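You operate a simulated robot arm through the tools that you are given. There is no shell and no other tool.

You run a simulated robot arm. Do the job below in one go: nothing can be reset, and whatever is moved stays where it is left.

TASK
Measure doublers one and two on the pitch gauge and put each in the bay for its pitch.
Fine: draw the slide back each time.

The check looks at the end state, three seconds after you hand in, the way a careful person would. Anything else that was tipped, shoved, dropped, spilled or broken makes it a failure.

THE ROBOT
A 6-joint arm with a two-finger gripper, fixed in place. Base frame: the origin is on the floor under the middle of its stand, x ahead of it, y to its left, z up; the work surface is at about z = 80. Units: cm, degrees, N and s.
With the tool pointing down near the work surface it reaches from about 10 to 68 cm from the base axis. Its first joint turns from -166.0 to 166.0 degrees. Payload 2.45 kg.
The TCP is the grasp point between the finger pads, 2.6 cm short of the fingertips. In the tool frame z runs along the fingers and y along their closing line. The gripper opens to 9.6 cm; its body begins 6.9 cm behind the TCP.
Orientation is told as [roll, pitch, yaw] about the base's x, y, z axes, in that order, counted from this pose: with the fingers straight down and closing along the base's y, the tool's x points along the base's -x, its y along +y and its z along -z.

THE INTERFACE
- The arm moves only by the tool move_arm. Its argument "moves" is a list of rows, each an object of numbers (a shift or turn left out is 0, a gripper value left out holds the last): "tx", "ty", "tz": the shift along the tool's x, y, z in cm; "wx", "wy", "wz": the turn, a rotation vector about the tool's x, y, z in degrees; "hand": the opening, from 0 (shut) to 1 (fully open). In form: [{"tx": .., "ty": .., "tz": .., "wx": .., "wy": .., "wz": .., "hand": ..}, ...]. A call has 1 to 20 rows; each row is the pose to reach, as a shift and turn from the pose commanded when the call began, along the tool's axes at that moment. A row lasts 0.2 s, in which the tool goes at most 5 cm and 8.6 degrees; a call with a longer step from one row to the next is refused whole, and so is a gripper value outside its range. Where a pose cannot be reached the arm comes as near as it can. A force on the tool above 60 N (or 10 N above the force at the start of the call, whichever is more), or a blocked arm, ends the call early, and 0.2 s more pass. Each finger travels about 11.99 cm/s and halts on what it meets, pressing with about 28 N; the grip force reading is that of the motor and also rises with nothing between the fingers. The clock runs only during rows and for 0.2 s after the last one: add rows that repeat a pose to give the fingers time. It gives the time, the measured TCP pose, the force on the tool (base axes), the opening and the grip force at its end, in the units of the frame above (readings bear some noise), with the torque about the TCP (base axes, N m) and any sound that the robot's microphone picked up.
- Cameras (640 x 400 px; columns grow to the right, rows downward): "scene" is fixed at [22.04, 64.39, 152.48]; the picture's right is [-0.95, -0.32, 0.00], its down [-0.25, 0.72, -0.64] and it looks along [0.21, -0.61, -0.76] (base axes); focal length 334 px, centre (320, 200). "wrist" rides on the gripper at [8.2, 0.3, -9.8] in the tool frame; the picture's right is [-0.04, 1.00, 0.00], its down [-0.73, -0.03, -0.68] and it looks along [-0.68, -0.03, 0.73] (tool axes); focal length 256 px, centre (320, 200).
- get_image(camera): a new picture of that camera. The clock stands still meanwhile.
- move_column(by): slides the trunk up (or, below 0, down) by that many cm; the arm rides with it, the base frame stays. It gives what a move gives, with no picture.
- probe_pixels(camera, pixels): there is no depth. For up to 12 entries [column, row, z] of the newest picture of that camera ("zoom" is the newest enlarged one), the place [x, y] in the base frame at which the ray of that pixel passes the height z, good to about 0.3 cm, but the place of the scene camera against the robot may be out by one fixed shift of up to 1.2 cm in any direction. The clock stands still meanwhile.
- zoom(camera, box): a new picture of the part [left, top, right, bottom] of that camera's present view, enlarged. The clock stands still meanwhile.
- close_job(): hands the job in; it is judged then, once.

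Open the gripper and draw the arm clear of the work before you hand the job in, unless the task says otherwise.

The tools are called after "Emit:" by a JSON object that holds its "op" and its "data". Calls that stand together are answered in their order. move_arm: Moves the arm, as the interface text tells. Its arguments: {"type":"object","properties":{"moves":{"type":"array","items":{"type":"object","properties":{"tx":{"type":"number"},"ty":{"type":"number"},"tz":{"type":"number"},"wx":{"type":"number"},"wy":{"type":"number"},"wz":{"type":"number"},"hand":{"type":"number"}}}}},"required":["moves"]} The other tools are called the same way: move_column (by) moves the trunk up or down; get_image (camera) takes a picture; probe_pixels (camera, pixels) gives the place at which the rays of pixels pass given heights; zoom (camera, box) takes an enlarged picture of a part of a camera's view; close_job () hands the job in.

At the start:

```text
time: 0.0
position: [44.93, 4.19, 98.69]
tool_rot: [0.0, -0.1, -0.1]
wrist_force: [0.2, 0.6, 0.5]
torque: [0.02, 0.0, 0.01]
finger_gap: 9.58
grip_force: 0.1
trunk travel left (down, up): [-13.2, 1.8]
```

scene: 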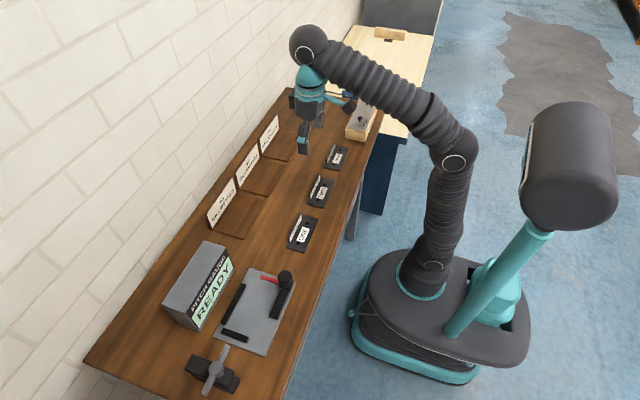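
wrist: 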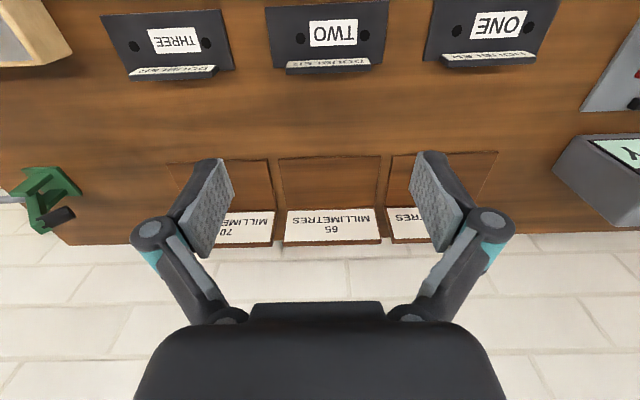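

I start by looking closer at the gauge and the doublers in the scene view.

Emit:
{"op": "zoom", "data": {"camera": "scene", "box": [150, 230, 310, 400]}}

Emit:
{"op": "zoom", "data": {"camera": "scene", "box": [190, 100, 390, 250]}}

Emit:
{"op": "zoom", "data": {"camera": "wrist", "box": [0, 0, 640, 260]}}

```text
2.35 times, centred on (230, 315) of scene
```

zoom: 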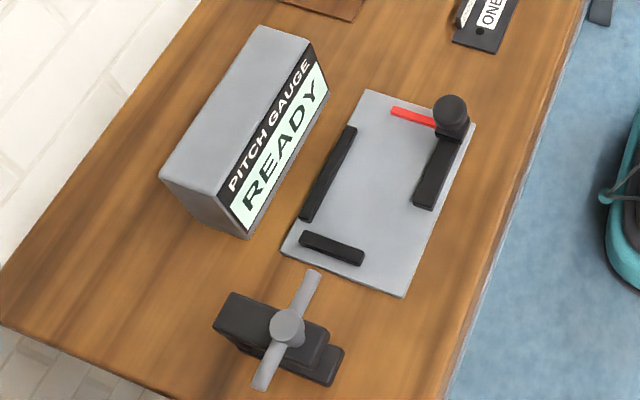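

```text
2.67 times, centred on (290, 175) of scene
```

zoom: 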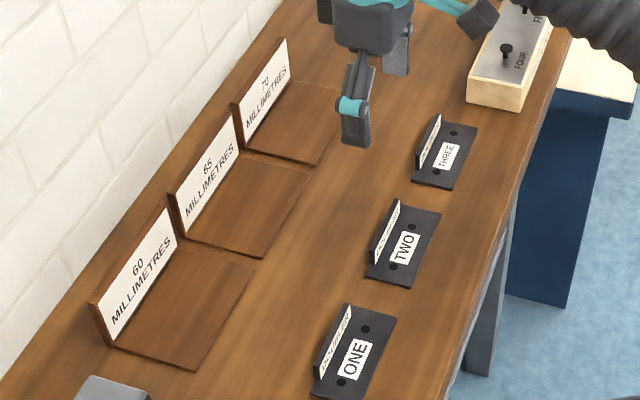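

```text
1.00 times, centred on (320, 130) of wrist (not enlarged: the box is as wide or as high as the picture)
```

zoom: 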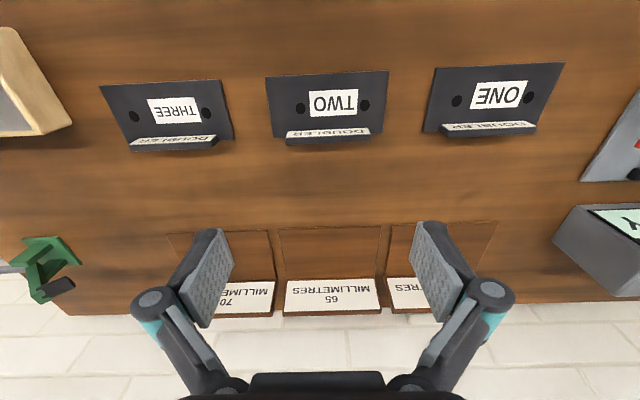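

The gauge plate lies around scene pixels (249,268)-(266,356), with a knobbed slide at (286,277). I probe positions of the gauge features and doublers.

Emit:
{"op": "probe_pixels", "data": {"camera": "scene", "pixels": [[339, 268, 80], [249, 268, 81], [296, 283, 81], [266, 356, 81], [214, 338, 81], [286, 277, 85], [277, 300, 82], [243, 285, 82], [216, 322, 82], [230, 335, 82], [251, 277, 82], [269, 283, 82]]}}

Emit:
{"op": "probe_pixels", "data": {"camera": "wrist", "pixels": [[437, 66, 80], [565, 62, 80], [535, 133, 80], [423, 132, 80], [267, 77, 80], [389, 70, 80], [382, 135, 80], [273, 135, 80], [281, 227, 80], [380, 224, 80], [389, 224, 80], [497, 221, 80]]}}

Emit:
{"op": "probe_pixels", "data": {"camera": "scene", "pixels": [[298, 215, 80.5], [318, 220, 80.5], [308, 251, 80.5], [288, 244, 80.5], [336, 147, 80], [339, 157, 80], [224, 234, 80], [262, 240, 80], [283, 200, 80], [250, 195, 80], [306, 164, 80], [258, 200, 80]]}}

```text
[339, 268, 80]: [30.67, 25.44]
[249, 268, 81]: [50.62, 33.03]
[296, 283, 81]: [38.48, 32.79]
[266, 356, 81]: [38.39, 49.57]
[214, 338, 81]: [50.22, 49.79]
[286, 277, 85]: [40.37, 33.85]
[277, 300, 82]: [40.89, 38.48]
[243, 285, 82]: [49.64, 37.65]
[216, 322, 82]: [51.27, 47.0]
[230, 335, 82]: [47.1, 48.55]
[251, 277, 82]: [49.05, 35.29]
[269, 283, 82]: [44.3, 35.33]
```

```text
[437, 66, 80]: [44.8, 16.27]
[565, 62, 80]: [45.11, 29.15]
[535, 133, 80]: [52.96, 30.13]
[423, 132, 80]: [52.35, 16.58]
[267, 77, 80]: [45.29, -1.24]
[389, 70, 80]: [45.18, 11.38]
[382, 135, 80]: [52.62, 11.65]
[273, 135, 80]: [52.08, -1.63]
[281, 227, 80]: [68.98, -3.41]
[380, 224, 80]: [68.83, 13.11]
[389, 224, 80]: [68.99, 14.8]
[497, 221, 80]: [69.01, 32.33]
```

```text
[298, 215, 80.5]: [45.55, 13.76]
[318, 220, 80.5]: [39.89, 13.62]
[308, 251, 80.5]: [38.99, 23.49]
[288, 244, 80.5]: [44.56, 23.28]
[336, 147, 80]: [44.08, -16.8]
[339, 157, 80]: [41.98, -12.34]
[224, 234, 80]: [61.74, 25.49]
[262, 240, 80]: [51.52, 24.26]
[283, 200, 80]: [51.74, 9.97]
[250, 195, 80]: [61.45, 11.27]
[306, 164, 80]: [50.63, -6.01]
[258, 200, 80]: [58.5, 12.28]
```

The wrist rows I took were from the zoomed picture, so I probe them again through the zoom.

Emit:
{"op": "probe_pixels", "data": {"camera": "zoom", "pixels": [[437, 66, 80.3], [565, 62, 80.3], [535, 133, 80.3], [423, 132, 80.3], [267, 77, 80.3], [389, 70, 80.3], [382, 135, 80.3], [273, 135, 80.3], [281, 227, 80], [380, 224, 80], [389, 224, 80], [497, 221, 80]]}}

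Emit:
{"op": "get_image", "data": {"camera": "wrist"}}

```text
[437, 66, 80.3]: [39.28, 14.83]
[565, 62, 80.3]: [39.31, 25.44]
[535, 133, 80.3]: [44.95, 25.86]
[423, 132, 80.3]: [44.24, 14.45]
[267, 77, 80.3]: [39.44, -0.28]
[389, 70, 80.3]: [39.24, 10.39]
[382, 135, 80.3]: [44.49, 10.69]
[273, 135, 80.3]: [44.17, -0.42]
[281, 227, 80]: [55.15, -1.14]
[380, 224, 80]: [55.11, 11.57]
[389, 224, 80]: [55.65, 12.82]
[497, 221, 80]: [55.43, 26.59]
```

```text
taken
```

wrist: 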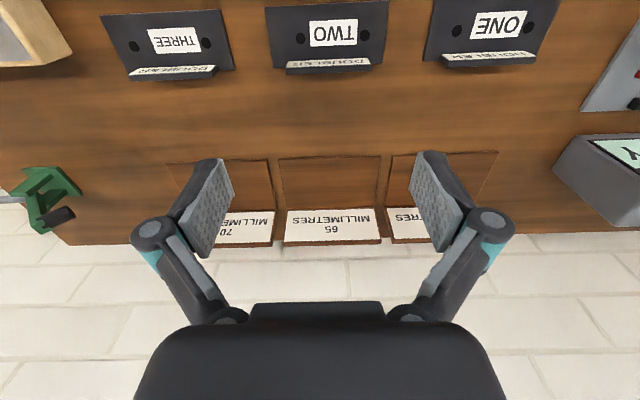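

The fingers are clear above the bench. I move the arm up toward the gauge side (about x 30, y 38, z 99) for a close look with the wrist camera.

Emit:
{"op": "move_arm", "data": {"moves": [{"tx": 1.5, "ty": 4, "tz": 0, "hand": 1}, {"tx": 3, "ty": 8, "tz": 0}, {"tx": 4.5, "ty": 12, "tz": 0}, {"tx": 6, "ty": 16, "tz": 0}, {"tx": 7.5, "ty": 20, "tz": 0}, {"tx": 9, "ty": 24, "tz": 0}, {"tx": 10.5, "ty": 28, "tz": 0}, {"tx": 12, "ty": 32, "tz": 0}, {"tx": 13.5, "ty": 36, "tz": 0}]}}

Emit:
{"op": "get_image", "data": {"camera": "wrist"}}

Emit:
{"op": "get_image", "data": {"camera": "scene"}}

```text
time: 2.0
position: [31.48, 39.8, 97.06]
tool_rot: [0.2, -0.1, -0.1]
wrist_force: [-0.5, -0.7, -0.2]
torque: [0.03, 0.02, 0.0]
finger_gap: 9.6
grip_force: 0.2
out of reach, approached as far as the arm can: row 7, 8, 9
trunk travel left (down, up): [-13.2, 1.8]
```

```text
taken
```

wrist: 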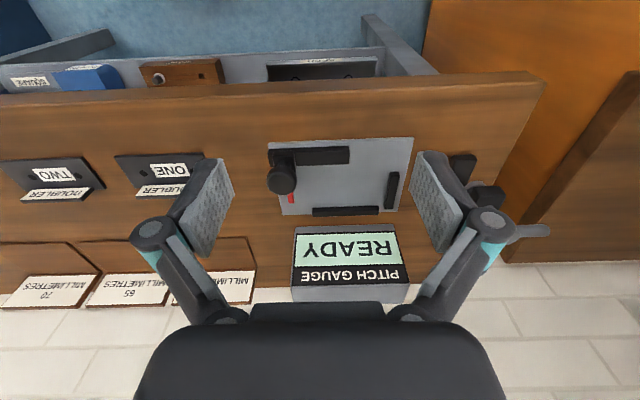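

```text
taken
```

scene: 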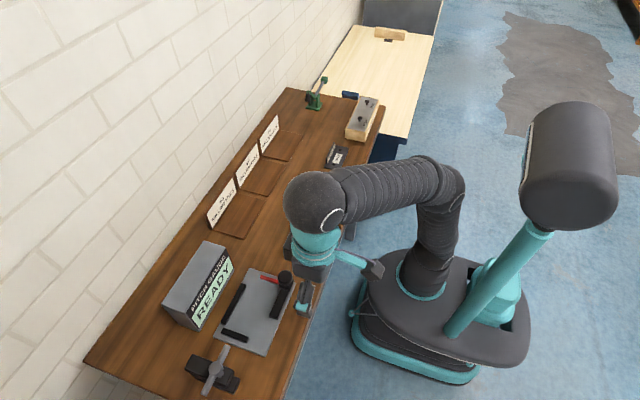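

I zoom the wrist view on the gauge to see the slide, fences and mark clearly.

Emit:
{"op": "zoom", "data": {"camera": "wrist", "box": [240, 110, 440, 235]}}

Emit:
{"op": "zoom", "data": {"camera": "scene", "box": [190, 250, 318, 330]}}

Emit:
{"op": "zoom", "data": {"camera": "wrist", "box": [100, 140, 240, 230]}}

```text
3.20 times, centred on (340, 172) of wrist
```

zoom: 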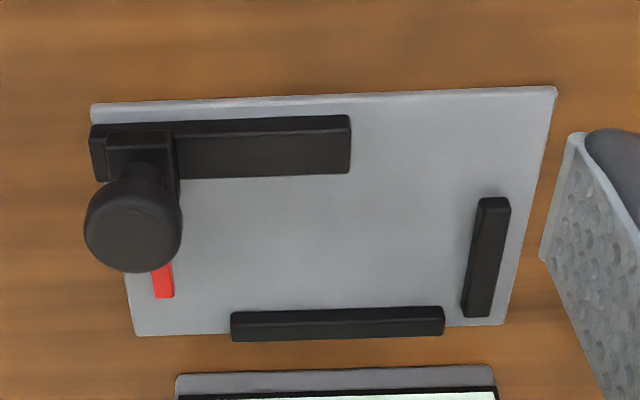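

```text
5.00 times, centred on (254, 290) of scene
```

zoom: 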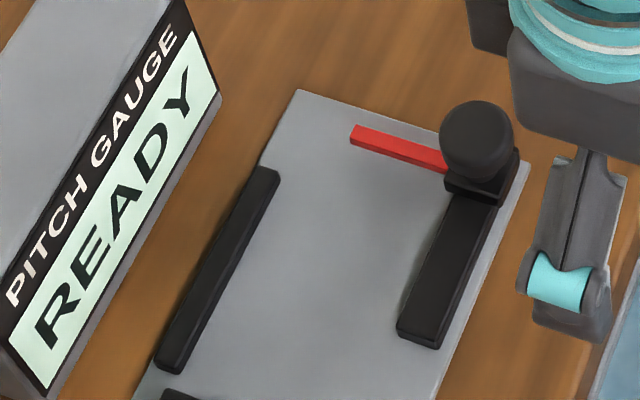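

```text
4.44 times, centred on (170, 185) of wrist
```

zoom: 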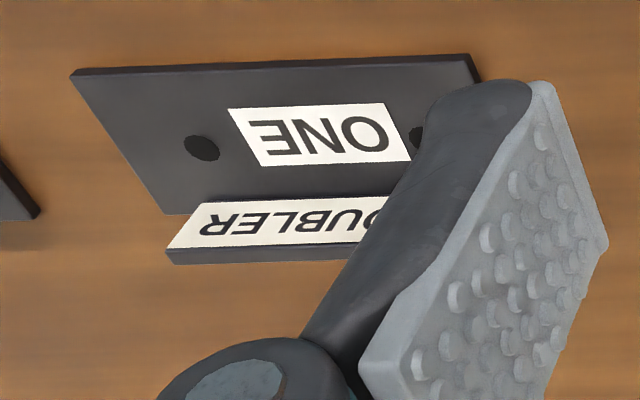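

The gauge has a rail with a knobbed carriage at its -y end, a red arm beside it, a long fence at far x and a short fence at +y. I probe these with the wrist camera.

Emit:
{"op": "probe_pixels", "data": {"camera": "wrist", "pixels": [[268.75, 142, 80.5], [414.1, 136.7, 80.5], [397.2, 211.1, 80.5], [281.9, 214.5, 80.5], [349.4, 145.4, 81.5], [349.4, 163.3, 80.5], [281.6, 179.8, 85], [290.9, 202.3, 81], [312.2, 207, 81.5], [379, 205, 81.5], [390, 171.4, 81.5], [384.4, 208.6, 80.5]]}}

Emit:
{"op": "zoom", "data": {"camera": "wrist", "box": [280, 210, 440, 310]}}

```text
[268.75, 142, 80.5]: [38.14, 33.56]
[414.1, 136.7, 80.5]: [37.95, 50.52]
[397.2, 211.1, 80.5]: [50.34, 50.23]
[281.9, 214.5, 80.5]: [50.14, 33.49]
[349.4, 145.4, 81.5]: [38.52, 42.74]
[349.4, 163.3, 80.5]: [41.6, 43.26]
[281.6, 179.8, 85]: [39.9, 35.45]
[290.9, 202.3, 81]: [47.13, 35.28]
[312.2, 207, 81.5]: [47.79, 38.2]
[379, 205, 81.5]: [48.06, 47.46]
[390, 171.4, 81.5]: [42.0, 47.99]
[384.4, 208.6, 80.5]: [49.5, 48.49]
```

```text
4.00 times, centred on (360, 260) of wrist
```

zoom: 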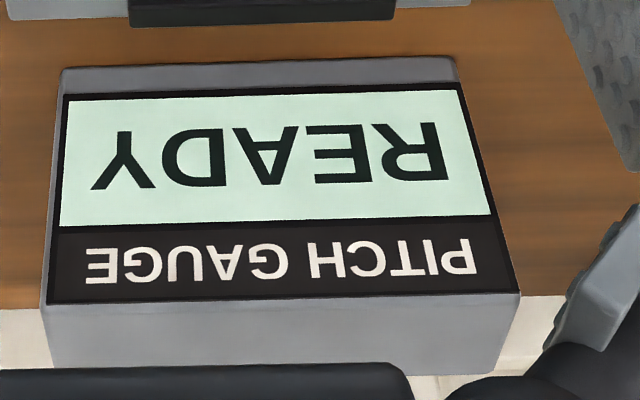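

Next I lower and shift to about (31.5, 20, 90) to get a near look at doubler ONE and its lip.

Emit:
{"op": "move_arm", "data": {"moves": [{"ty": -4, "tz": 1.5}, {"ty": -8, "tz": 3}, {"ty": -12, "tz": 5}, {"ty": -16, "tz": 7}, {"ty": -20, "tz": 8.5}, {"ty": -20, "tz": 8.5}]}}

Emit:
{"op": "get_image", "data": {"camera": "wrist"}}

Emit:
{"op": "zoom", "data": {"camera": "wrist", "box": [200, 100, 440, 250]}}

```text
time: 3.4
position: [31.32, 19.67, 88.69]
tool_rot: [0.0, 0.0, 0.1]
wrist_force: [0.0, -0.2, -0.8]
torque: [0.02, 0.0, -0.01]
finger_gap: 9.61
grip_force: 0.1
trunk travel left (down, up): [-13.2, 1.8]
```

```text
taken
```

wrist: 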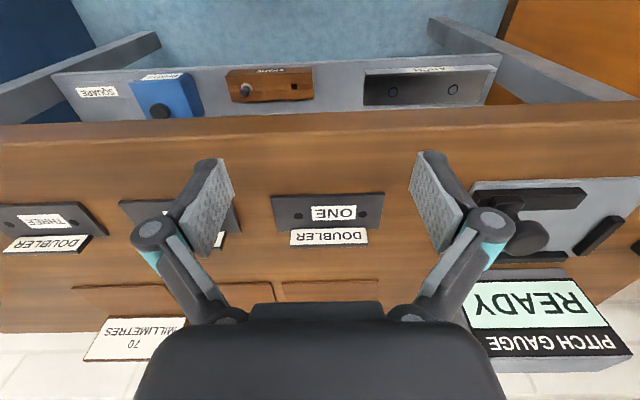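

```text
2.67 times, centred on (320, 175) of wrist
```

zoom: 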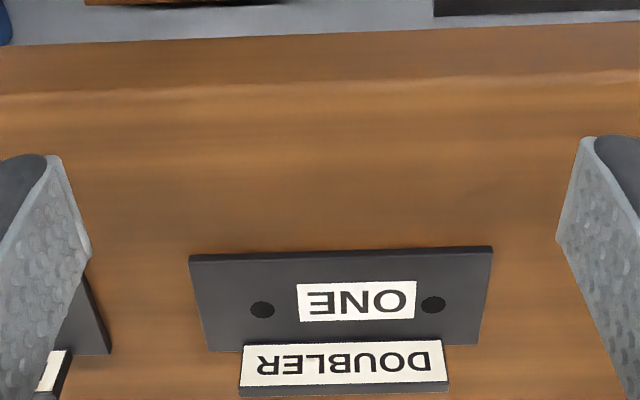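

ONE's plate and upright lip are clear in the zoom: near edge (190,255)-(492,247), lip top (240,392)-(448,385). I probe these points.

Emit:
{"op": "probe_pixels", "data": {"camera": "zoom", "pixels": [[190, 255, 80.5], [492, 247, 80.5], [477, 345, 80.5], [207, 350, 80.5], [243, 345, 80.5], [443, 339, 80.5], [240, 386, 82.5], [448, 382, 82.5], [240, 386, 83.5], [448, 382, 83.5], [262, 309, 80.5], [433, 304, 80.5]]}}

Emit:
{"op": "zoom", "data": {"camera": "scene", "box": [272, 200, 336, 260]}}

Emit:
{"op": "zoom", "data": {"camera": "wrist", "box": [440, 150, 640, 290]}}

```text
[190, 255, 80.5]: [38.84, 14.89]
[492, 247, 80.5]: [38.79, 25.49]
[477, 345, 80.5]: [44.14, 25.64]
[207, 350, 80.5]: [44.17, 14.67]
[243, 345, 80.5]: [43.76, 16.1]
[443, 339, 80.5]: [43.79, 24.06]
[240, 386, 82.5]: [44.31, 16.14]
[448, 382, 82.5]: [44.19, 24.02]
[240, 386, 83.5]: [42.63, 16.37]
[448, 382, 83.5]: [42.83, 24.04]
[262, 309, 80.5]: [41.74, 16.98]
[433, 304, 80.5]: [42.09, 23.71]
```

```text
6.67 times, centred on (304, 230) of scene
```

zoom: 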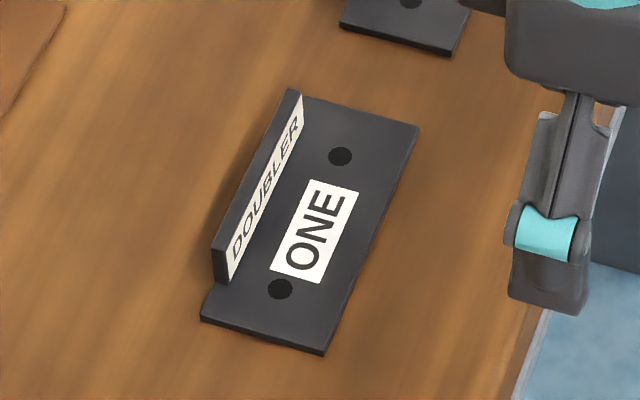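

```text
2.86 times, centred on (540, 220) of wrist
```

zoom: 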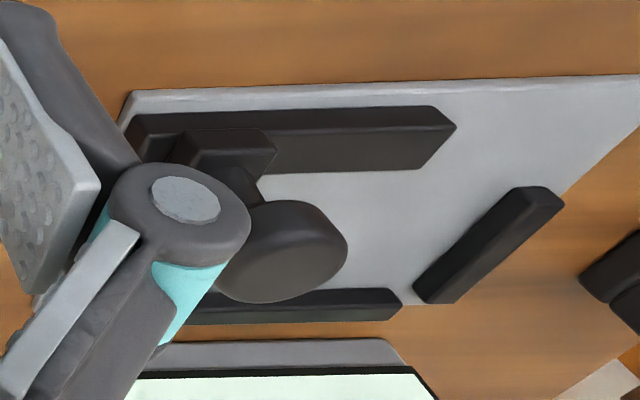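

ONE spans x 38.8–44.2, y 14.8–25.5, with its lip (about 0.4 thick, 2.5 high) at x≈44, y 16.1–24. I raise the trunk for headroom, then turn the tool 90° so the fingers close along x, above the lip.

Emit:
{"op": "move_column", "data": {"by": 1.8}}

Emit:
{"op": "move_arm", "data": {"moves": [{"tx": -1, "tz": -0.5, "wz": -8.2}, {"tx": -2, "tz": -1, "wz": -16.4}, {"tx": -3.5, "tz": -1.5, "wz": -24.6}, {"tx": -5, "tz": -1.5, "wz": -32.8}, {"tx": -6.5, "tz": -1.5, "wz": -41}, {"tx": -8, "ty": 0.4, "tz": -1.5, "wz": -49.2}, {"tx": -9.5, "ty": 0.4, "tz": -1.5, "wz": -57.4}, {"tx": -11, "ty": 0.4, "tz": -1.5, "wz": -65.6}, {"tx": -12, "ty": 0.4, "tz": -1.5, "wz": -73.8}, {"tx": -12.6, "ty": 0.4, "tz": -1.5, "wz": -82}, {"tx": -12.6, "ty": 0.4, "tz": -1.5, "wz": -90}, {"tx": -12.6, "ty": 0.4, "tz": -1.5, "wz": -90}]}}

Emit:
{"op": "get_image", "data": {"camera": "wrist"}}

Emit:
{"op": "get_image", "data": {"camera": "scene"}}

```text
time: 4.0
position: [31.32, 19.62, 90.56]
tool_rot: [0.0, 0.0, 0.0]
wrist_force: [-0.4, -0.9, 0.0]
torque: [0.03, 0.01, 0.01]
finger_gap: 9.61
grip_force: 0.2
trunk travel left (down, up): [-15.0, 0.0]
```

```text
time: 6.7
position: [43.9, 20.15, 92.03]
tool_rot: [0.0, 0.0, 90.1]
wrist_force: [-0.8, 1.2, -0.4]
torque: [0.03, -0.02, -0.01]
finger_gap: 9.61
grip_force: 0.0
trunk travel left (down, up): [-15.0, 0.0]
```

```text
taken
```

wrist: 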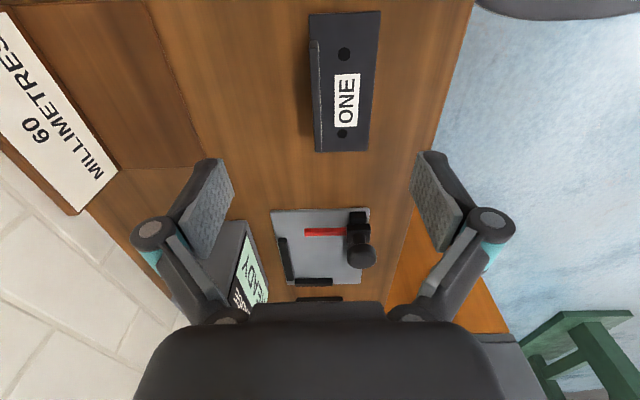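

```text
taken
```

scene: 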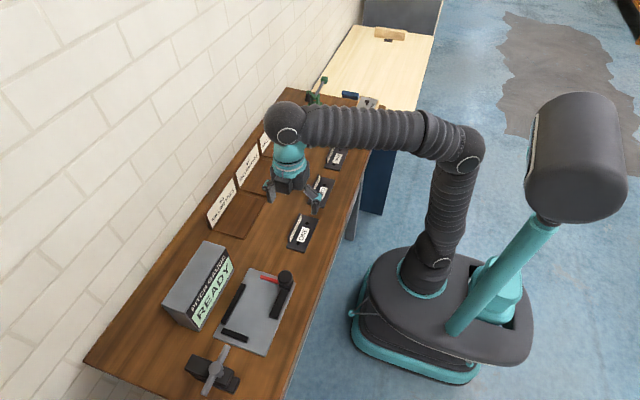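

The tool is turned with the camera looking toward +y. I zoom on ONE and on the gauge from this angle.

Emit:
{"op": "zoom", "data": {"camera": "wrist", "box": [260, 0, 420, 160]}}

Emit:
{"op": "probe_pixels", "data": {"camera": "zoom", "pixels": [[320, 200, 80]]}}

Emit:
{"op": "zoom", "data": {"camera": "wrist", "box": [250, 200, 410, 310]}}

```text
2.50 times, centred on (340, 80) of wrist
```

zoom: 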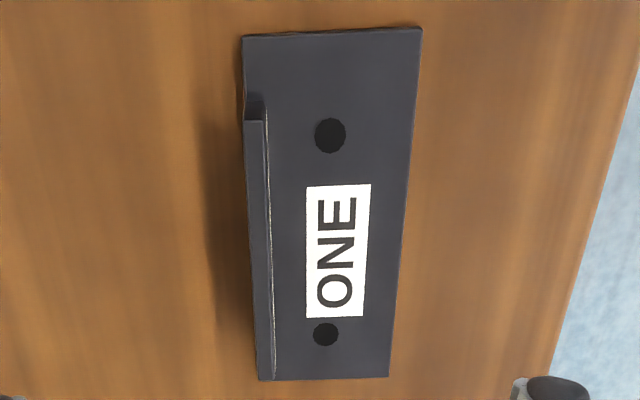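

```text
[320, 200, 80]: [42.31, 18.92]
```

```text
3.64 times, centred on (330, 255) of wrist
```

zoom: 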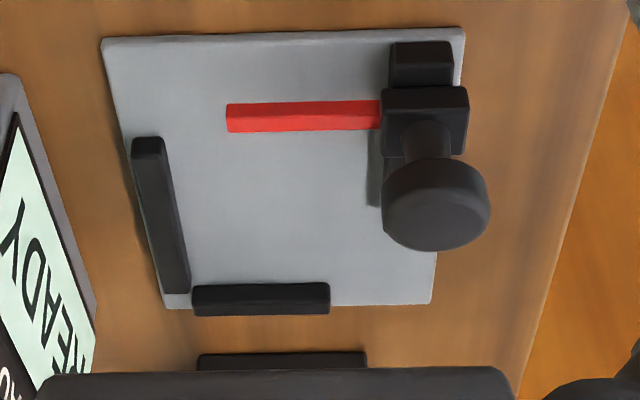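

The red bar is a solid jaw fixed to the carriage, pointing toward the long fence. I probe jaw, knob and fence points from this view.

Emit:
{"op": "probe_pixels", "data": {"camera": "zoom", "pixels": [[228, 104, 81.5], [228, 132, 81], [380, 130, 81], [468, 88, 82.5], [384, 90, 82.5], [465, 155, 82.5], [436, 190, 85.5], [165, 137, 81.5], [190, 285, 81.5], [195, 285, 81.5], [330, 285, 81.5], [320, 305, 80.5]]}}

Emit:
{"op": "zoom", "data": {"camera": "wrist", "box": [260, 0, 420, 160]}}

Emit:
{"op": "probe_pixels", "data": {"camera": "zoom", "pixels": [[244, 122, 82.5], [264, 122, 82.5], [258, 378, 82.5], [274, 378, 82.5], [244, 122, 82.2], [258, 378, 82.2], [422, 28, 80.4], [388, 376, 80.4], [258, 380, 80.4], [243, 36, 80.4], [330, 134, 80.4], [326, 334, 80.4]]}}

```text
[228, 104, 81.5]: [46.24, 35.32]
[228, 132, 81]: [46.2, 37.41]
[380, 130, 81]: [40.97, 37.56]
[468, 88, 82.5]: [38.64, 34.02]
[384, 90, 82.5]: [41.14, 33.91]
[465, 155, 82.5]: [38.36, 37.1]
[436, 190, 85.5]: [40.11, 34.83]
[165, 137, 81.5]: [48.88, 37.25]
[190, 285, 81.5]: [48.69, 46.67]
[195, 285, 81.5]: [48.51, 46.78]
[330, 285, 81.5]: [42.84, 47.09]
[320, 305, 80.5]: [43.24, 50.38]
```

```text
2.50 times, centred on (340, 80) of wrist
```

zoom: 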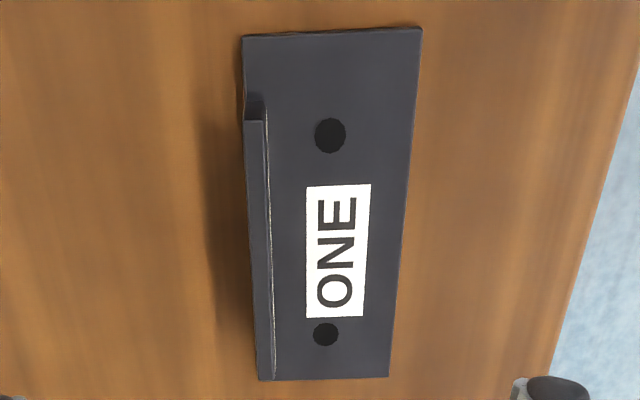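

```text
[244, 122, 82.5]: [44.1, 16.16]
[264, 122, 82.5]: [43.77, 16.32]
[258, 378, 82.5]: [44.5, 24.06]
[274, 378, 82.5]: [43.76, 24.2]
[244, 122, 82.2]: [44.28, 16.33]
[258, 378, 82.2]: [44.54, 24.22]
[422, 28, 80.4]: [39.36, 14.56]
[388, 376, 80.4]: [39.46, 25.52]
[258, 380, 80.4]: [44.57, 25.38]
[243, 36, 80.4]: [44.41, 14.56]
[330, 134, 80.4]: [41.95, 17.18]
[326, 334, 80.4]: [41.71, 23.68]
```

The lip is centred at (44.05, 20.15), right under the TCP (43.9, 20.15). I narrow the fingers and descend so the tips are just above the plate, then close on the lip.

Emit:
{"op": "move_arm", "data": {"moves": [{"ty": -0.1, "tz": 2, "hand": 0.4}, {"ty": -0.1, "tz": 4, "hand": 0.4}, {"ty": -0.1, "tz": 6, "hand": 0.4}, {"ty": -0.1, "tz": 7.5, "hand": 0.4}, {"ty": -0.1, "tz": 8.2, "hand": 0.4}, {"ty": -0.1, "tz": 8.2, "hand": 0.4}]}}

Emit:
{"op": "get_image", "data": {"camera": "wrist"}}

Emit:
{"op": "zoom", "data": {"camera": "scene", "box": [250, 180, 350, 260]}}

```text
time: 8.1
position: [44.11, 19.99, 83.76]
tool_rot: [-0.1, 0.0, 90.1]
wrist_force: [-0.8, 0.2, 0.0]
torque: [-0.01, -0.01, 0.0]
finger_gap: 3.84
grip_force: 0.0
trunk travel left (down, up): [-15.0, 0.0]
```

```text
taken
```

wrist: 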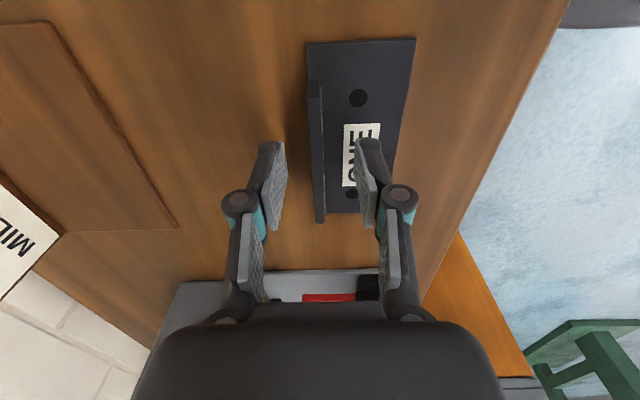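

```text
5.00 times, centred on (300, 220) of scene
```

zoom: 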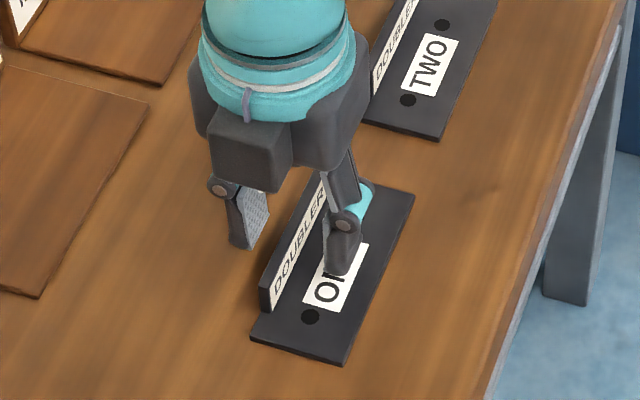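

The fingers straddle the lip cleanly with tips about 0.7 above the plate. I close on the lip.

Emit:
{"op": "move_arm", "data": {"moves": [{"hand": 0.1}, {"hand": 0.0}, {"hand": 0.0}, {"hand": 0.0}]}}

```text
time: 9.1
position: [44.07, 20.03, 83.81]
tool_rot: [0.0, 0.0, 90.0]
wrist_force: [0.2, 0.2, -0.7]
torque: [0.04, 0.0, 0.0]
finger_gap: 0.61
grip_force: 28.6
trunk travel left (down, up): [-15.0, 0.0]
```

The gap stopped at 0.61 with 28.6 N, so the lip is held. I lift a little and check.

Emit:
{"op": "move_arm", "data": {"moves": [{"tz": -0.7}, {"tz": -1.7}, {"tz": -3}, {"tz": -4.5}, {"tz": -4.5}]}}

Emit:
{"op": "get_image", "data": {"camera": "wrist"}}

Emit:
{"op": "zoom", "data": {"camera": "scene", "box": [250, 160, 350, 260]}}

```text
time: 10.2
position: [44.02, 19.97, 88.24]
tool_rot: [0.0, -0.1, 90.0]
wrist_force: [-1.2, -0.4, -2.9]
torque: [-0.01, -0.02, -0.01]
finger_gap: 0.6
grip_force: 28.1
trunk travel left (down, up): [-15.0, 0.0]
```

```text
taken
```

wrist: 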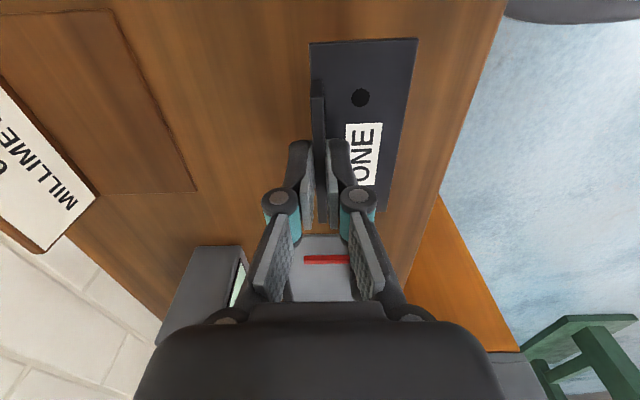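

```text
4.00 times, centred on (300, 210) of scene
```

zoom: 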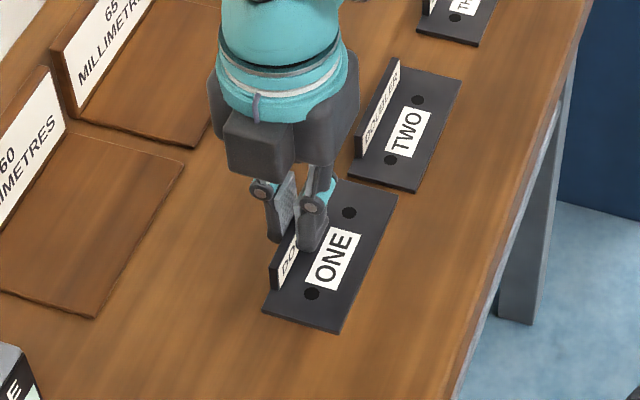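

ONE hangs level in the grip. The display box stands just behind the gauge, so before moving in I zoom on it and the gauge from here to judge its height and front face.

Emit:
{"op": "zoom", "data": {"camera": "wrist", "box": [140, 220, 300, 330]}}

Emit:
{"op": "zoom", "data": {"camera": "scene", "box": [150, 230, 310, 350]}}

```text
3.64 times, centred on (220, 275) of wrist
```

zoom: 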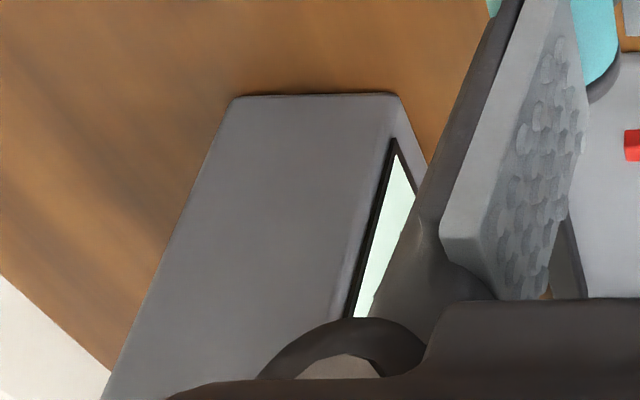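

```text
3.33 times, centred on (230, 290) of scene
```

zoom: 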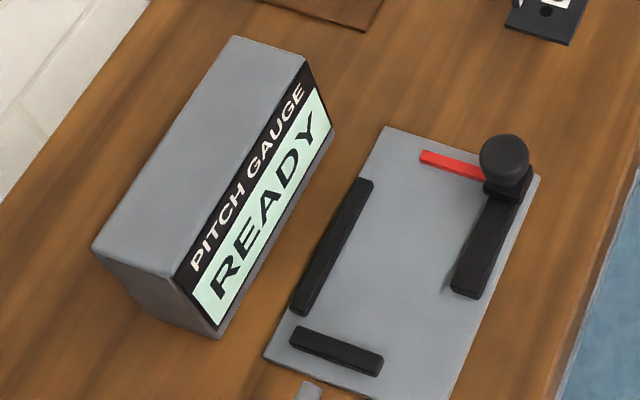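

The box front is at x≈54.3 with its top near z 89.6, and the fences reach about z 81.7, so my finger tips (81.7 once on the gauge) would sit too low over the long fence. I set ONE back down, regrip it 0.5 cm higher on the lip, and lift again.

Emit:
{"op": "move_arm", "data": {"moves": [{"tz": 1.5}, {"tz": 3}, {"tz": 4}, {"tz": 4.5}, {"tz": 4.5, "hand": 0.2}, {"tz": 4.5, "hand": 0.2}, {"tz": 4.0, "hand": 0.2}, {"tz": 4.0, "hand": 0.2}, {"tz": 4.0, "hand": 0.0}, {"tz": 4.0, "hand": 0.0}, {"tz": 4.0, "hand": 0.0}]}}

Emit:
{"op": "zoom", "data": {"camera": "scene", "box": [250, 180, 350, 260]}}

Emit:
{"op": "get_image", "data": {"camera": "wrist"}}

```text
time: 12.7
position: [44.02, 19.98, 84.22]
tool_rot: [0.1, 0.0, 90.0]
wrist_force: [-0.9, 0.9, 1.8]
torque: [-0.07, -0.03, -0.01]
finger_gap: 0.57
grip_force: 28.3
trunk travel left (down, up): [-15.0, 0.0]
```

```text
5.00 times, centred on (300, 220) of scene
```

zoom: 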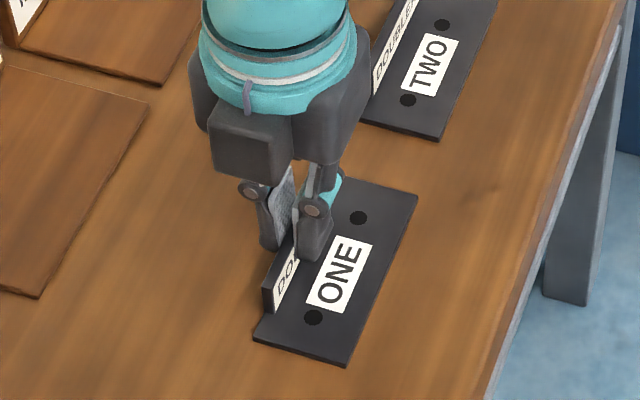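

```text
taken
```

wrist: 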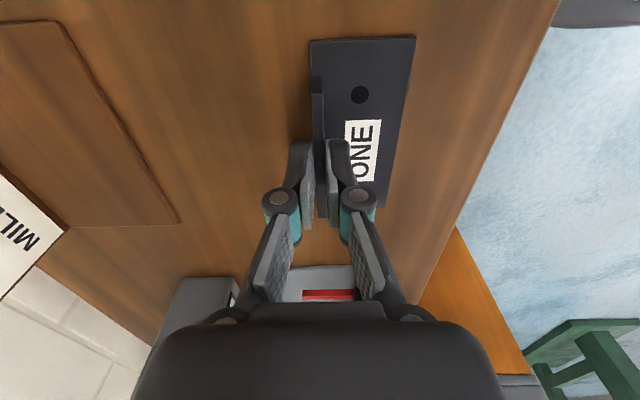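

ONE is regripped with tips at z≈81.6. I lift 3.4 cm, shift to x≈47.8 so the plate clears the knob, and carry it along y over the nest.

Emit:
{"op": "move_arm", "data": {"moves": [{"tz": -1}, {"tz": -2.2}, {"tz": -3.4}, {"ty": -1.8, "tz": -3.4, "tx": -2}, {"ty": -3.6, "tz": -3.4, "tx": -5}, {"ty": -3.8, "tz": -3.4, "tx": -8.5}, {"ty": -3.8, "tz": -3.4, "tx": -12}, {"ty": -3.8, "tz": -3.4, "tx": -15.5}, {"ty": -3.8, "tz": -3.4, "tx": -18.5}, {"ty": -3.8, "tz": -3.4, "tx": -21}, {"ty": -3.8, "tz": -3.4, "tx": -21.5}, {"ty": -3.8, "tz": -3.4, "tx": -21.5}]}}

Emit:
{"op": "get_image", "data": {"camera": "wrist"}}

Emit:
{"op": "zoom", "data": {"camera": "scene", "box": [150, 230, 310, 350]}}

```text
time: 15.2
position: [47.8, 41.6, 87.63]
tool_rot: [0.1, 0.0, 89.9]
wrist_force: [-0.4, -0.1, -3.0]
torque: [-0.02, -0.06, 0.0]
finger_gap: 0.59
grip_force: 27.8
trunk travel left (down, up): [-15.0, 0.0]
```

```text
taken
```

wrist: 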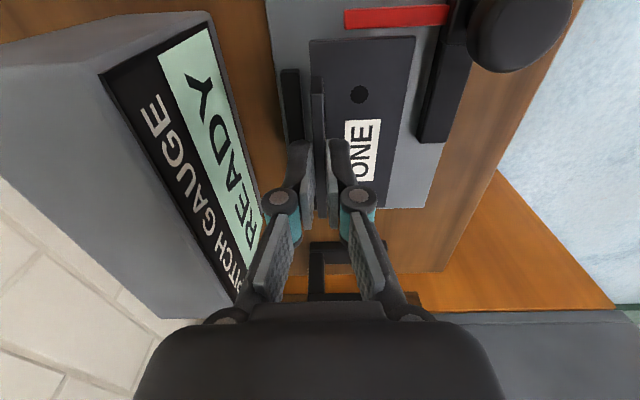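

```text
3.33 times, centred on (230, 290) of scene
```

zoom: 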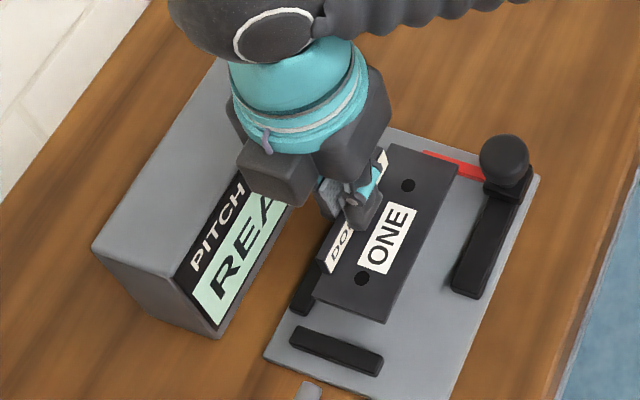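

ONE hangs over the nest, about 0.9 cm short of the long fence and clear of jaw (red, rows 5–28) and rail. I lower it to just above the plate and look again.

Emit:
{"op": "move_arm", "data": {"moves": [{"tz": 1}, {"tz": 2}, {"tz": 2.5}, {"tz": 2.5}]}}

Emit:
{"op": "get_image", "data": {"camera": "wrist"}}

Emit:
{"op": "zoom", "data": {"camera": "wrist", "box": [250, 0, 410, 100]}}

Emit:
{"op": "zoom", "data": {"camera": "scene", "box": [190, 260, 310, 350]}}

```text
time: 16.2
position: [47.74, 41.59, 85.23]
tool_rot: [-0.1, -0.1, 90.0]
wrist_force: [-0.3, 1.4, -3.3]
torque: [-0.04, -0.03, 0.0]
finger_gap: 0.61
grip_force: 28.2
trunk travel left (down, up): [-15.0, 0.0]
```

```text
taken
```

wrist: 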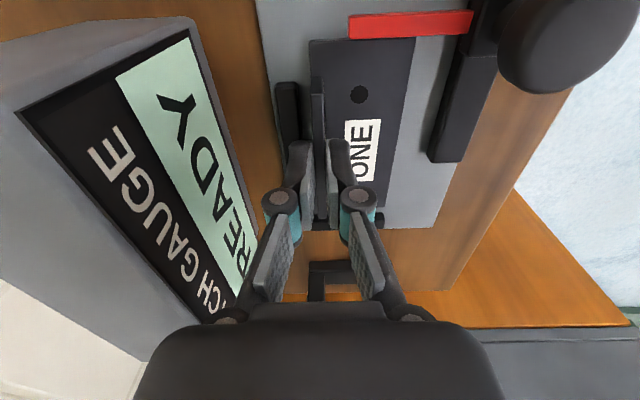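

```text
4.00 times, centred on (330, 50) of wrist
```

zoom: 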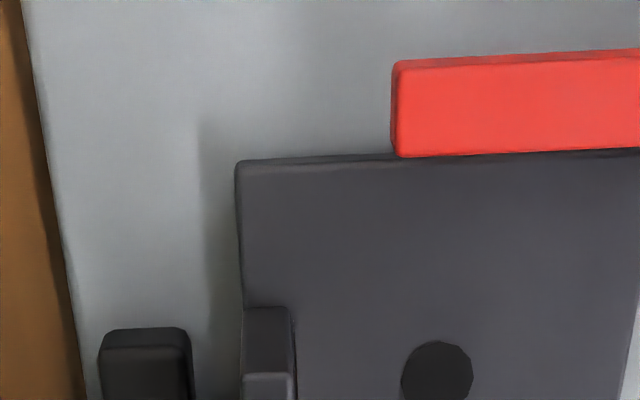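

```text
4.44 times, centred on (250, 305) of scene
```

zoom: 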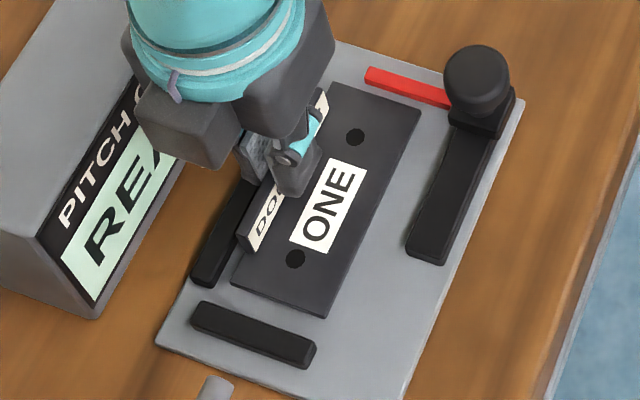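

ONE is about 0.5 above the plate, below the fence tops, with a gap to both fences. I lower 0.3 more and ease toward the long fence (+x), reading the force.

Emit:
{"op": "move_arm", "data": {"moves": [{"tz": 0.3}, {"tz": 0.3, "ty": -0.25}, {"tz": 0.3, "ty": -0.5}, {"tz": 0.3, "ty": -0.5}]}}

Emit:
{"op": "move_arm", "data": {"moves": [{"ty": -0.2}, {"ty": -0.4}, {"ty": -0.4}]}}

Emit:
{"op": "get_image", "data": {"camera": "wrist"}}

Emit:
{"op": "zoom", "data": {"camera": "scene", "box": [190, 260, 310, 350]}}

```text
time: 17.2
position: [48.33, 41.63, 84.94]
tool_rot: [-0.2, 0.1, 90.0]
wrist_force: [-0.2, 0.6, -4.1]
torque: [0.0, -0.05, 0.0]
finger_gap: 0.61
grip_force: 27.8
trunk travel left (down, up): [-15.0, 0.0]
```

```text
time: 18.1
position: [48.66, 41.64, 84.9]
tool_rot: [0.1, 0.0, 90.1]
wrist_force: [-16.2, -1.2, -5.3]
torque: [-0.15, 0.5, 0.0]
finger_gap: 0.61
grip_force: 27.7
trunk travel left (down, up): [-15.0, 0.0]
```

```text
taken
```

wrist: 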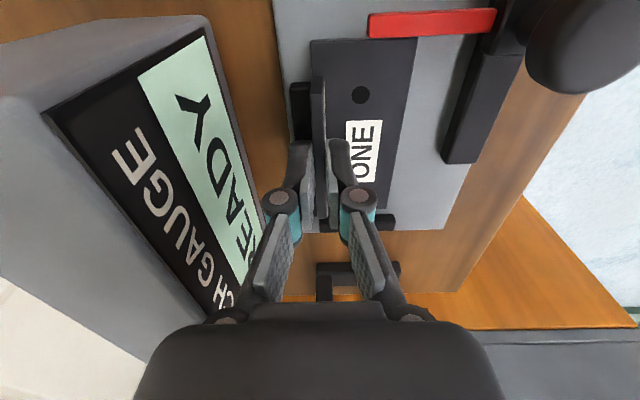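

```text
4.44 times, centred on (250, 305) of scene
```

zoom: 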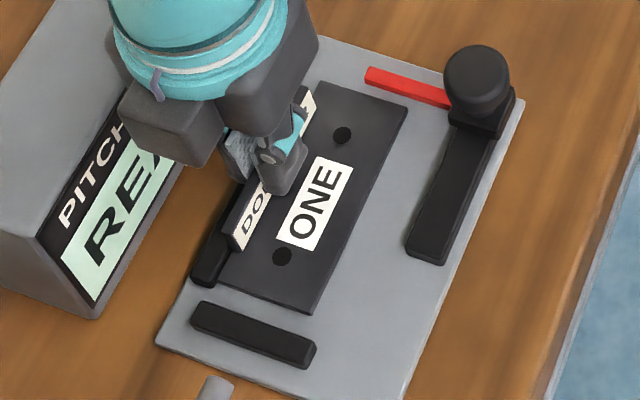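

Contact with the long fence at x=48.66 (16 N). I ease back slightly, then slide +y toward the short fence in steps.

Emit:
{"op": "move_arm", "data": {"moves": [{"ty": 0.15}, {"ty": 0.15, "tx": -0.4}, {"ty": 0.15, "tx": -0.8}, {"ty": 0.15, "tx": -1.0}, {"ty": 0.15, "tx": -1.0}]}}

Emit:
{"op": "move_arm", "data": {"moves": [{"tx": -0.2}, {"tx": -0.4}, {"tx": -0.4}]}}

Emit:
{"op": "get_image", "data": {"camera": "wrist"}}

Emit:
{"op": "zoom", "data": {"camera": "scene", "box": [190, 260, 310, 350]}}

```text
time: 19.2
position: [48.62, 42.54, 84.91]
tool_rot: [0.1, -0.1, 89.9]
wrist_force: [-7.7, -1.9, -1.5]
torque: [-0.04, 0.15, 0.03]
finger_gap: 0.62
grip_force: 28.7
trunk travel left (down, up): [-15.0, 0.0]
```

```text
time: 20.1
position: [48.55, 42.75, 84.91]
tool_rot: [0.0, 0.1, 89.9]
wrist_force: [-7.8, -18.8, -6.8]
torque: [-0.72, 0.19, 0.29]
finger_gap: 0.61
grip_force: 28.3
trunk travel left (down, up): [-15.0, 0.0]
```

```text
taken
```

wrist: 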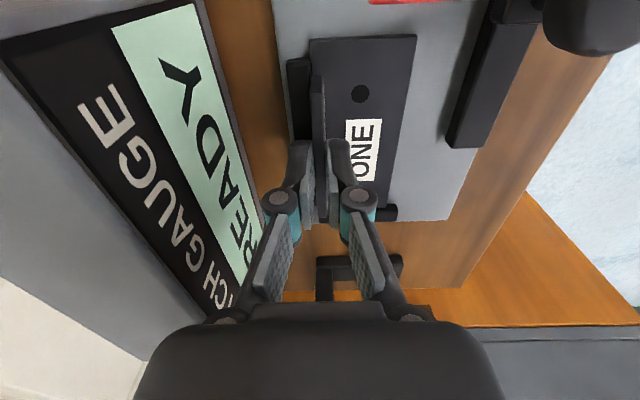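

```text
4.44 times, centred on (250, 305) of scene
```

zoom: 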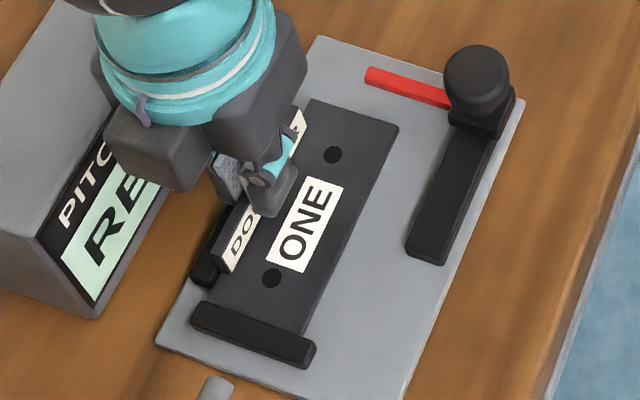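

Both fences are touched (−7.8 N in x, −18.8 N in y). I relax the pressure by about 0.1 and lower until the plate takes the weight.

Emit:
{"op": "move_arm", "data": {"moves": [{"tx": 0.15, "ty": 0.05}, {"tx": 0.15, "ty": 0.05, "tz": 0.1}, {"tx": 0.15, "ty": 0.05, "tz": 0.2}, {"tx": 0.15, "ty": 0.05, "tz": 0.2}]}}

Emit:
{"op": "move_arm", "data": {"moves": [{"tz": 0.1}, {"tz": 0.2}, {"tz": 0.2}]}}

```text
time: 21.1
position: [48.58, 42.76, 84.83]
tool_rot: [-0.1, -0.2, 89.9]
wrist_force: [5.9, 2.3, 14.4]
torque: [0.77, -0.13, -0.16]
finger_gap: 0.59
grip_force: 28.0
trunk travel left (down, up): [-15.0, 0.0]
```

```text
time: 21.9
position: [48.34, 42.77, 84.67]
tool_rot: [0.0, -0.2, 90.1]
wrist_force: [0.9, -1.0, 23.4]
torque: [0.01, 0.01, 0.0]
finger_gap: 0.6
grip_force: 27.9
trunk travel left (down, up): [-15.0, 0.0]
```

The plate carries ONE (23 N down). I open the fingers a little and lift straight up.

Emit:
{"op": "move_arm", "data": {"moves": [{"tz": -0.15}, {"tz": -0.15, "hand": 0.2}, {"tz": -0.15, "hand": 0.2}, {"tz": -0.7, "hand": 0.2}, {"tz": -1.7, "hand": 0.2}, {"tz": -2.5, "hand": 0.2}, {"tz": -2.5, "hand": 0.2}]}}

Emit:
{"op": "get_image", "data": {"camera": "wrist"}}

Emit:
{"op": "zoom", "data": {"camera": "scene", "box": [190, 260, 310, 350]}}

```text
time: 23.4
position: [48.54, 42.79, 86.96]
tool_rot: [0.0, -0.1, 90.1]
wrist_force: [-0.6, -0.8, 0.1]
torque: [0.01, -0.01, 0.01]
finger_gap: 1.93
grip_force: 0.0
trunk travel left (down, up): [-15.0, 0.0]
```

```text
taken
```

wrist: 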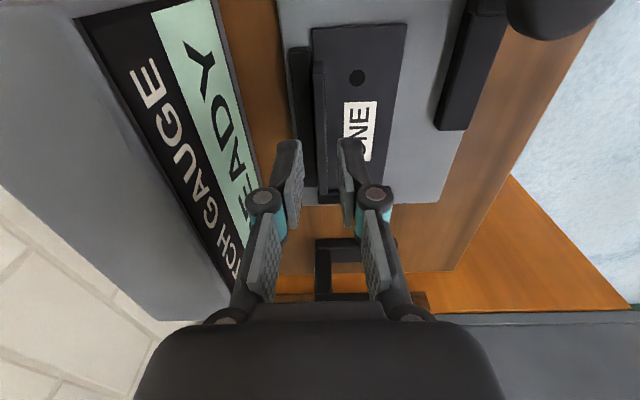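

```text
4.44 times, centred on (250, 305) of scene
```

zoom: 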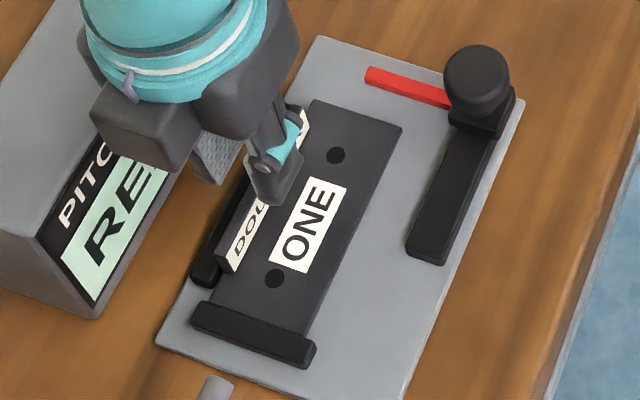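

ONE rests in the corner of both fences with the display still READY. I work out the knob at about (40.1, 35.15, 85.5), 3.2 wide, and move above it with the fingers opened.

Emit:
{"op": "move_arm", "data": {"moves": [{"ty": 1.7, "tx": 1.5, "tz": -0.4}, {"ty": 3.4, "tx": 3.0, "tz": -2}, {"ty": 5.1, "tx": 4.6, "tz": -4}, {"ty": 6.8, "tx": 6.1, "tz": -5.2, "hand": 0.55}, {"ty": 8.44, "tx": 7.64, "tz": -5.2, "hand": 0.55}, {"ty": 8.44, "tx": 7.64, "tz": -5.2, "hand": 0.55}]}}

Emit:
{"op": "get_image", "data": {"camera": "wrist"}}

Emit:
{"op": "zoom", "data": {"camera": "scene", "box": [150, 230, 310, 350]}}

```text
time: 24.9
position: [40.13, 35.11, 92.41]
tool_rot: [0.0, 0.0, 90.0]
wrist_force: [0.4, -0.1, -0.4]
torque: [0.0, 0.0, 0.02]
finger_gap: 5.25
grip_force: 0.0
trunk travel left (down, up): [-15.0, 0.0]
```

```text
taken
```

wrist: 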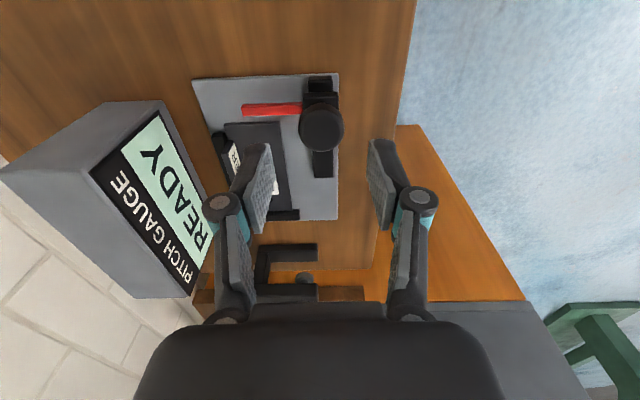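

```text
3.33 times, centred on (230, 290) of scene
```

zoom: 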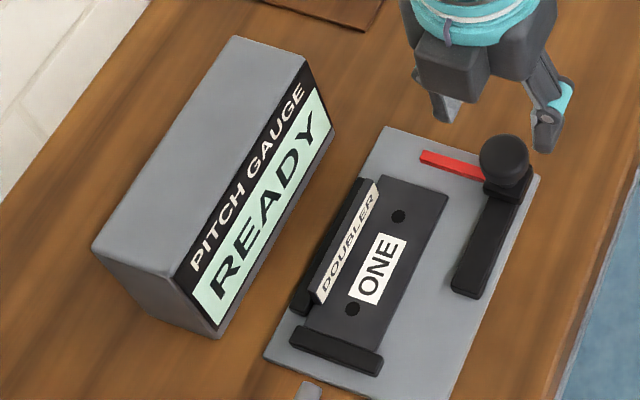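

The knob sits at column 321, aligned with the finger midline. I descend so the pads straddle it.

Emit:
{"op": "move_arm", "data": {"moves": [{"tz": 2}, {"tz": 4}, {"tz": 5.3}, {"tz": 5.8}, {"tz": 5.8}]}}

Emit:
{"op": "get_image", "data": {"camera": "wrist"}}

Emit:
{"op": "zoom", "data": {"camera": "scene", "box": [230, 230, 330, 320]}}

```text
time: 26.1
position: [40.15, 35.37, 86.37]
tool_rot: [0.0, 0.0, 90.0]
wrist_force: [-0.1, -0.7, 0.0]
torque: [0.02, 0.01, -0.01]
finger_gap: 5.3
grip_force: 0.0
trunk travel left (down, up): [-15.0, 0.0]
```

```text
taken
```

wrist: 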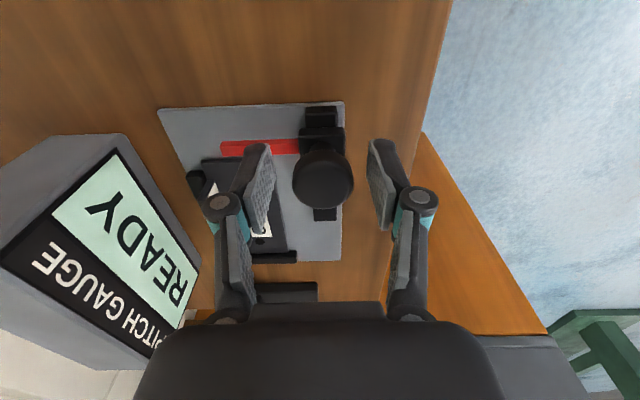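

```text
4.44 times, centred on (280, 275) of scene
```

zoom: 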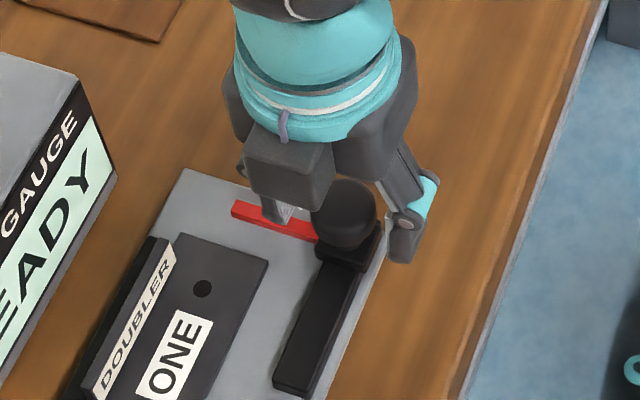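

The pads are on either side of the knob (columns 292–354 between fingers at 270 and 370). I close on it.

Emit:
{"op": "move_arm", "data": {"moves": [{"hand": 0.36}, {"hand": 0.25}, {"hand": 0.25}, {"hand": 0.25}]}}

Emit:
{"op": "get_image", "data": {"camera": "wrist"}}

```text
time: 27.1
position: [39.97, 35.25, 86.47]
tool_rot: [0.1, 0.0, 90.0]
wrist_force: [-19.3, 0.1, -2.1]
torque: [0.15, 0.29, 0.14]
finger_gap: 3.05
grip_force: 44.6
trunk travel left (down, up): [-15.0, 0.0]
```

```text
taken
```

wrist: 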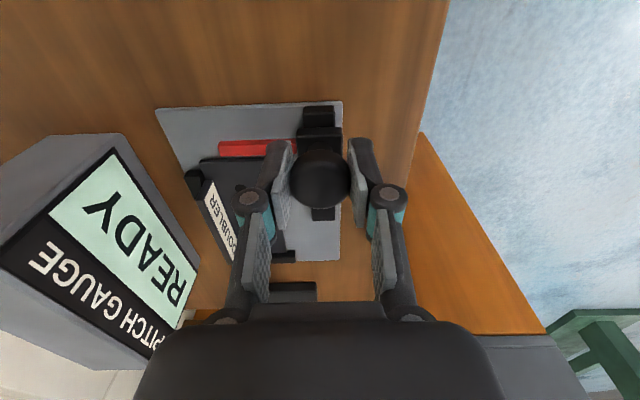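

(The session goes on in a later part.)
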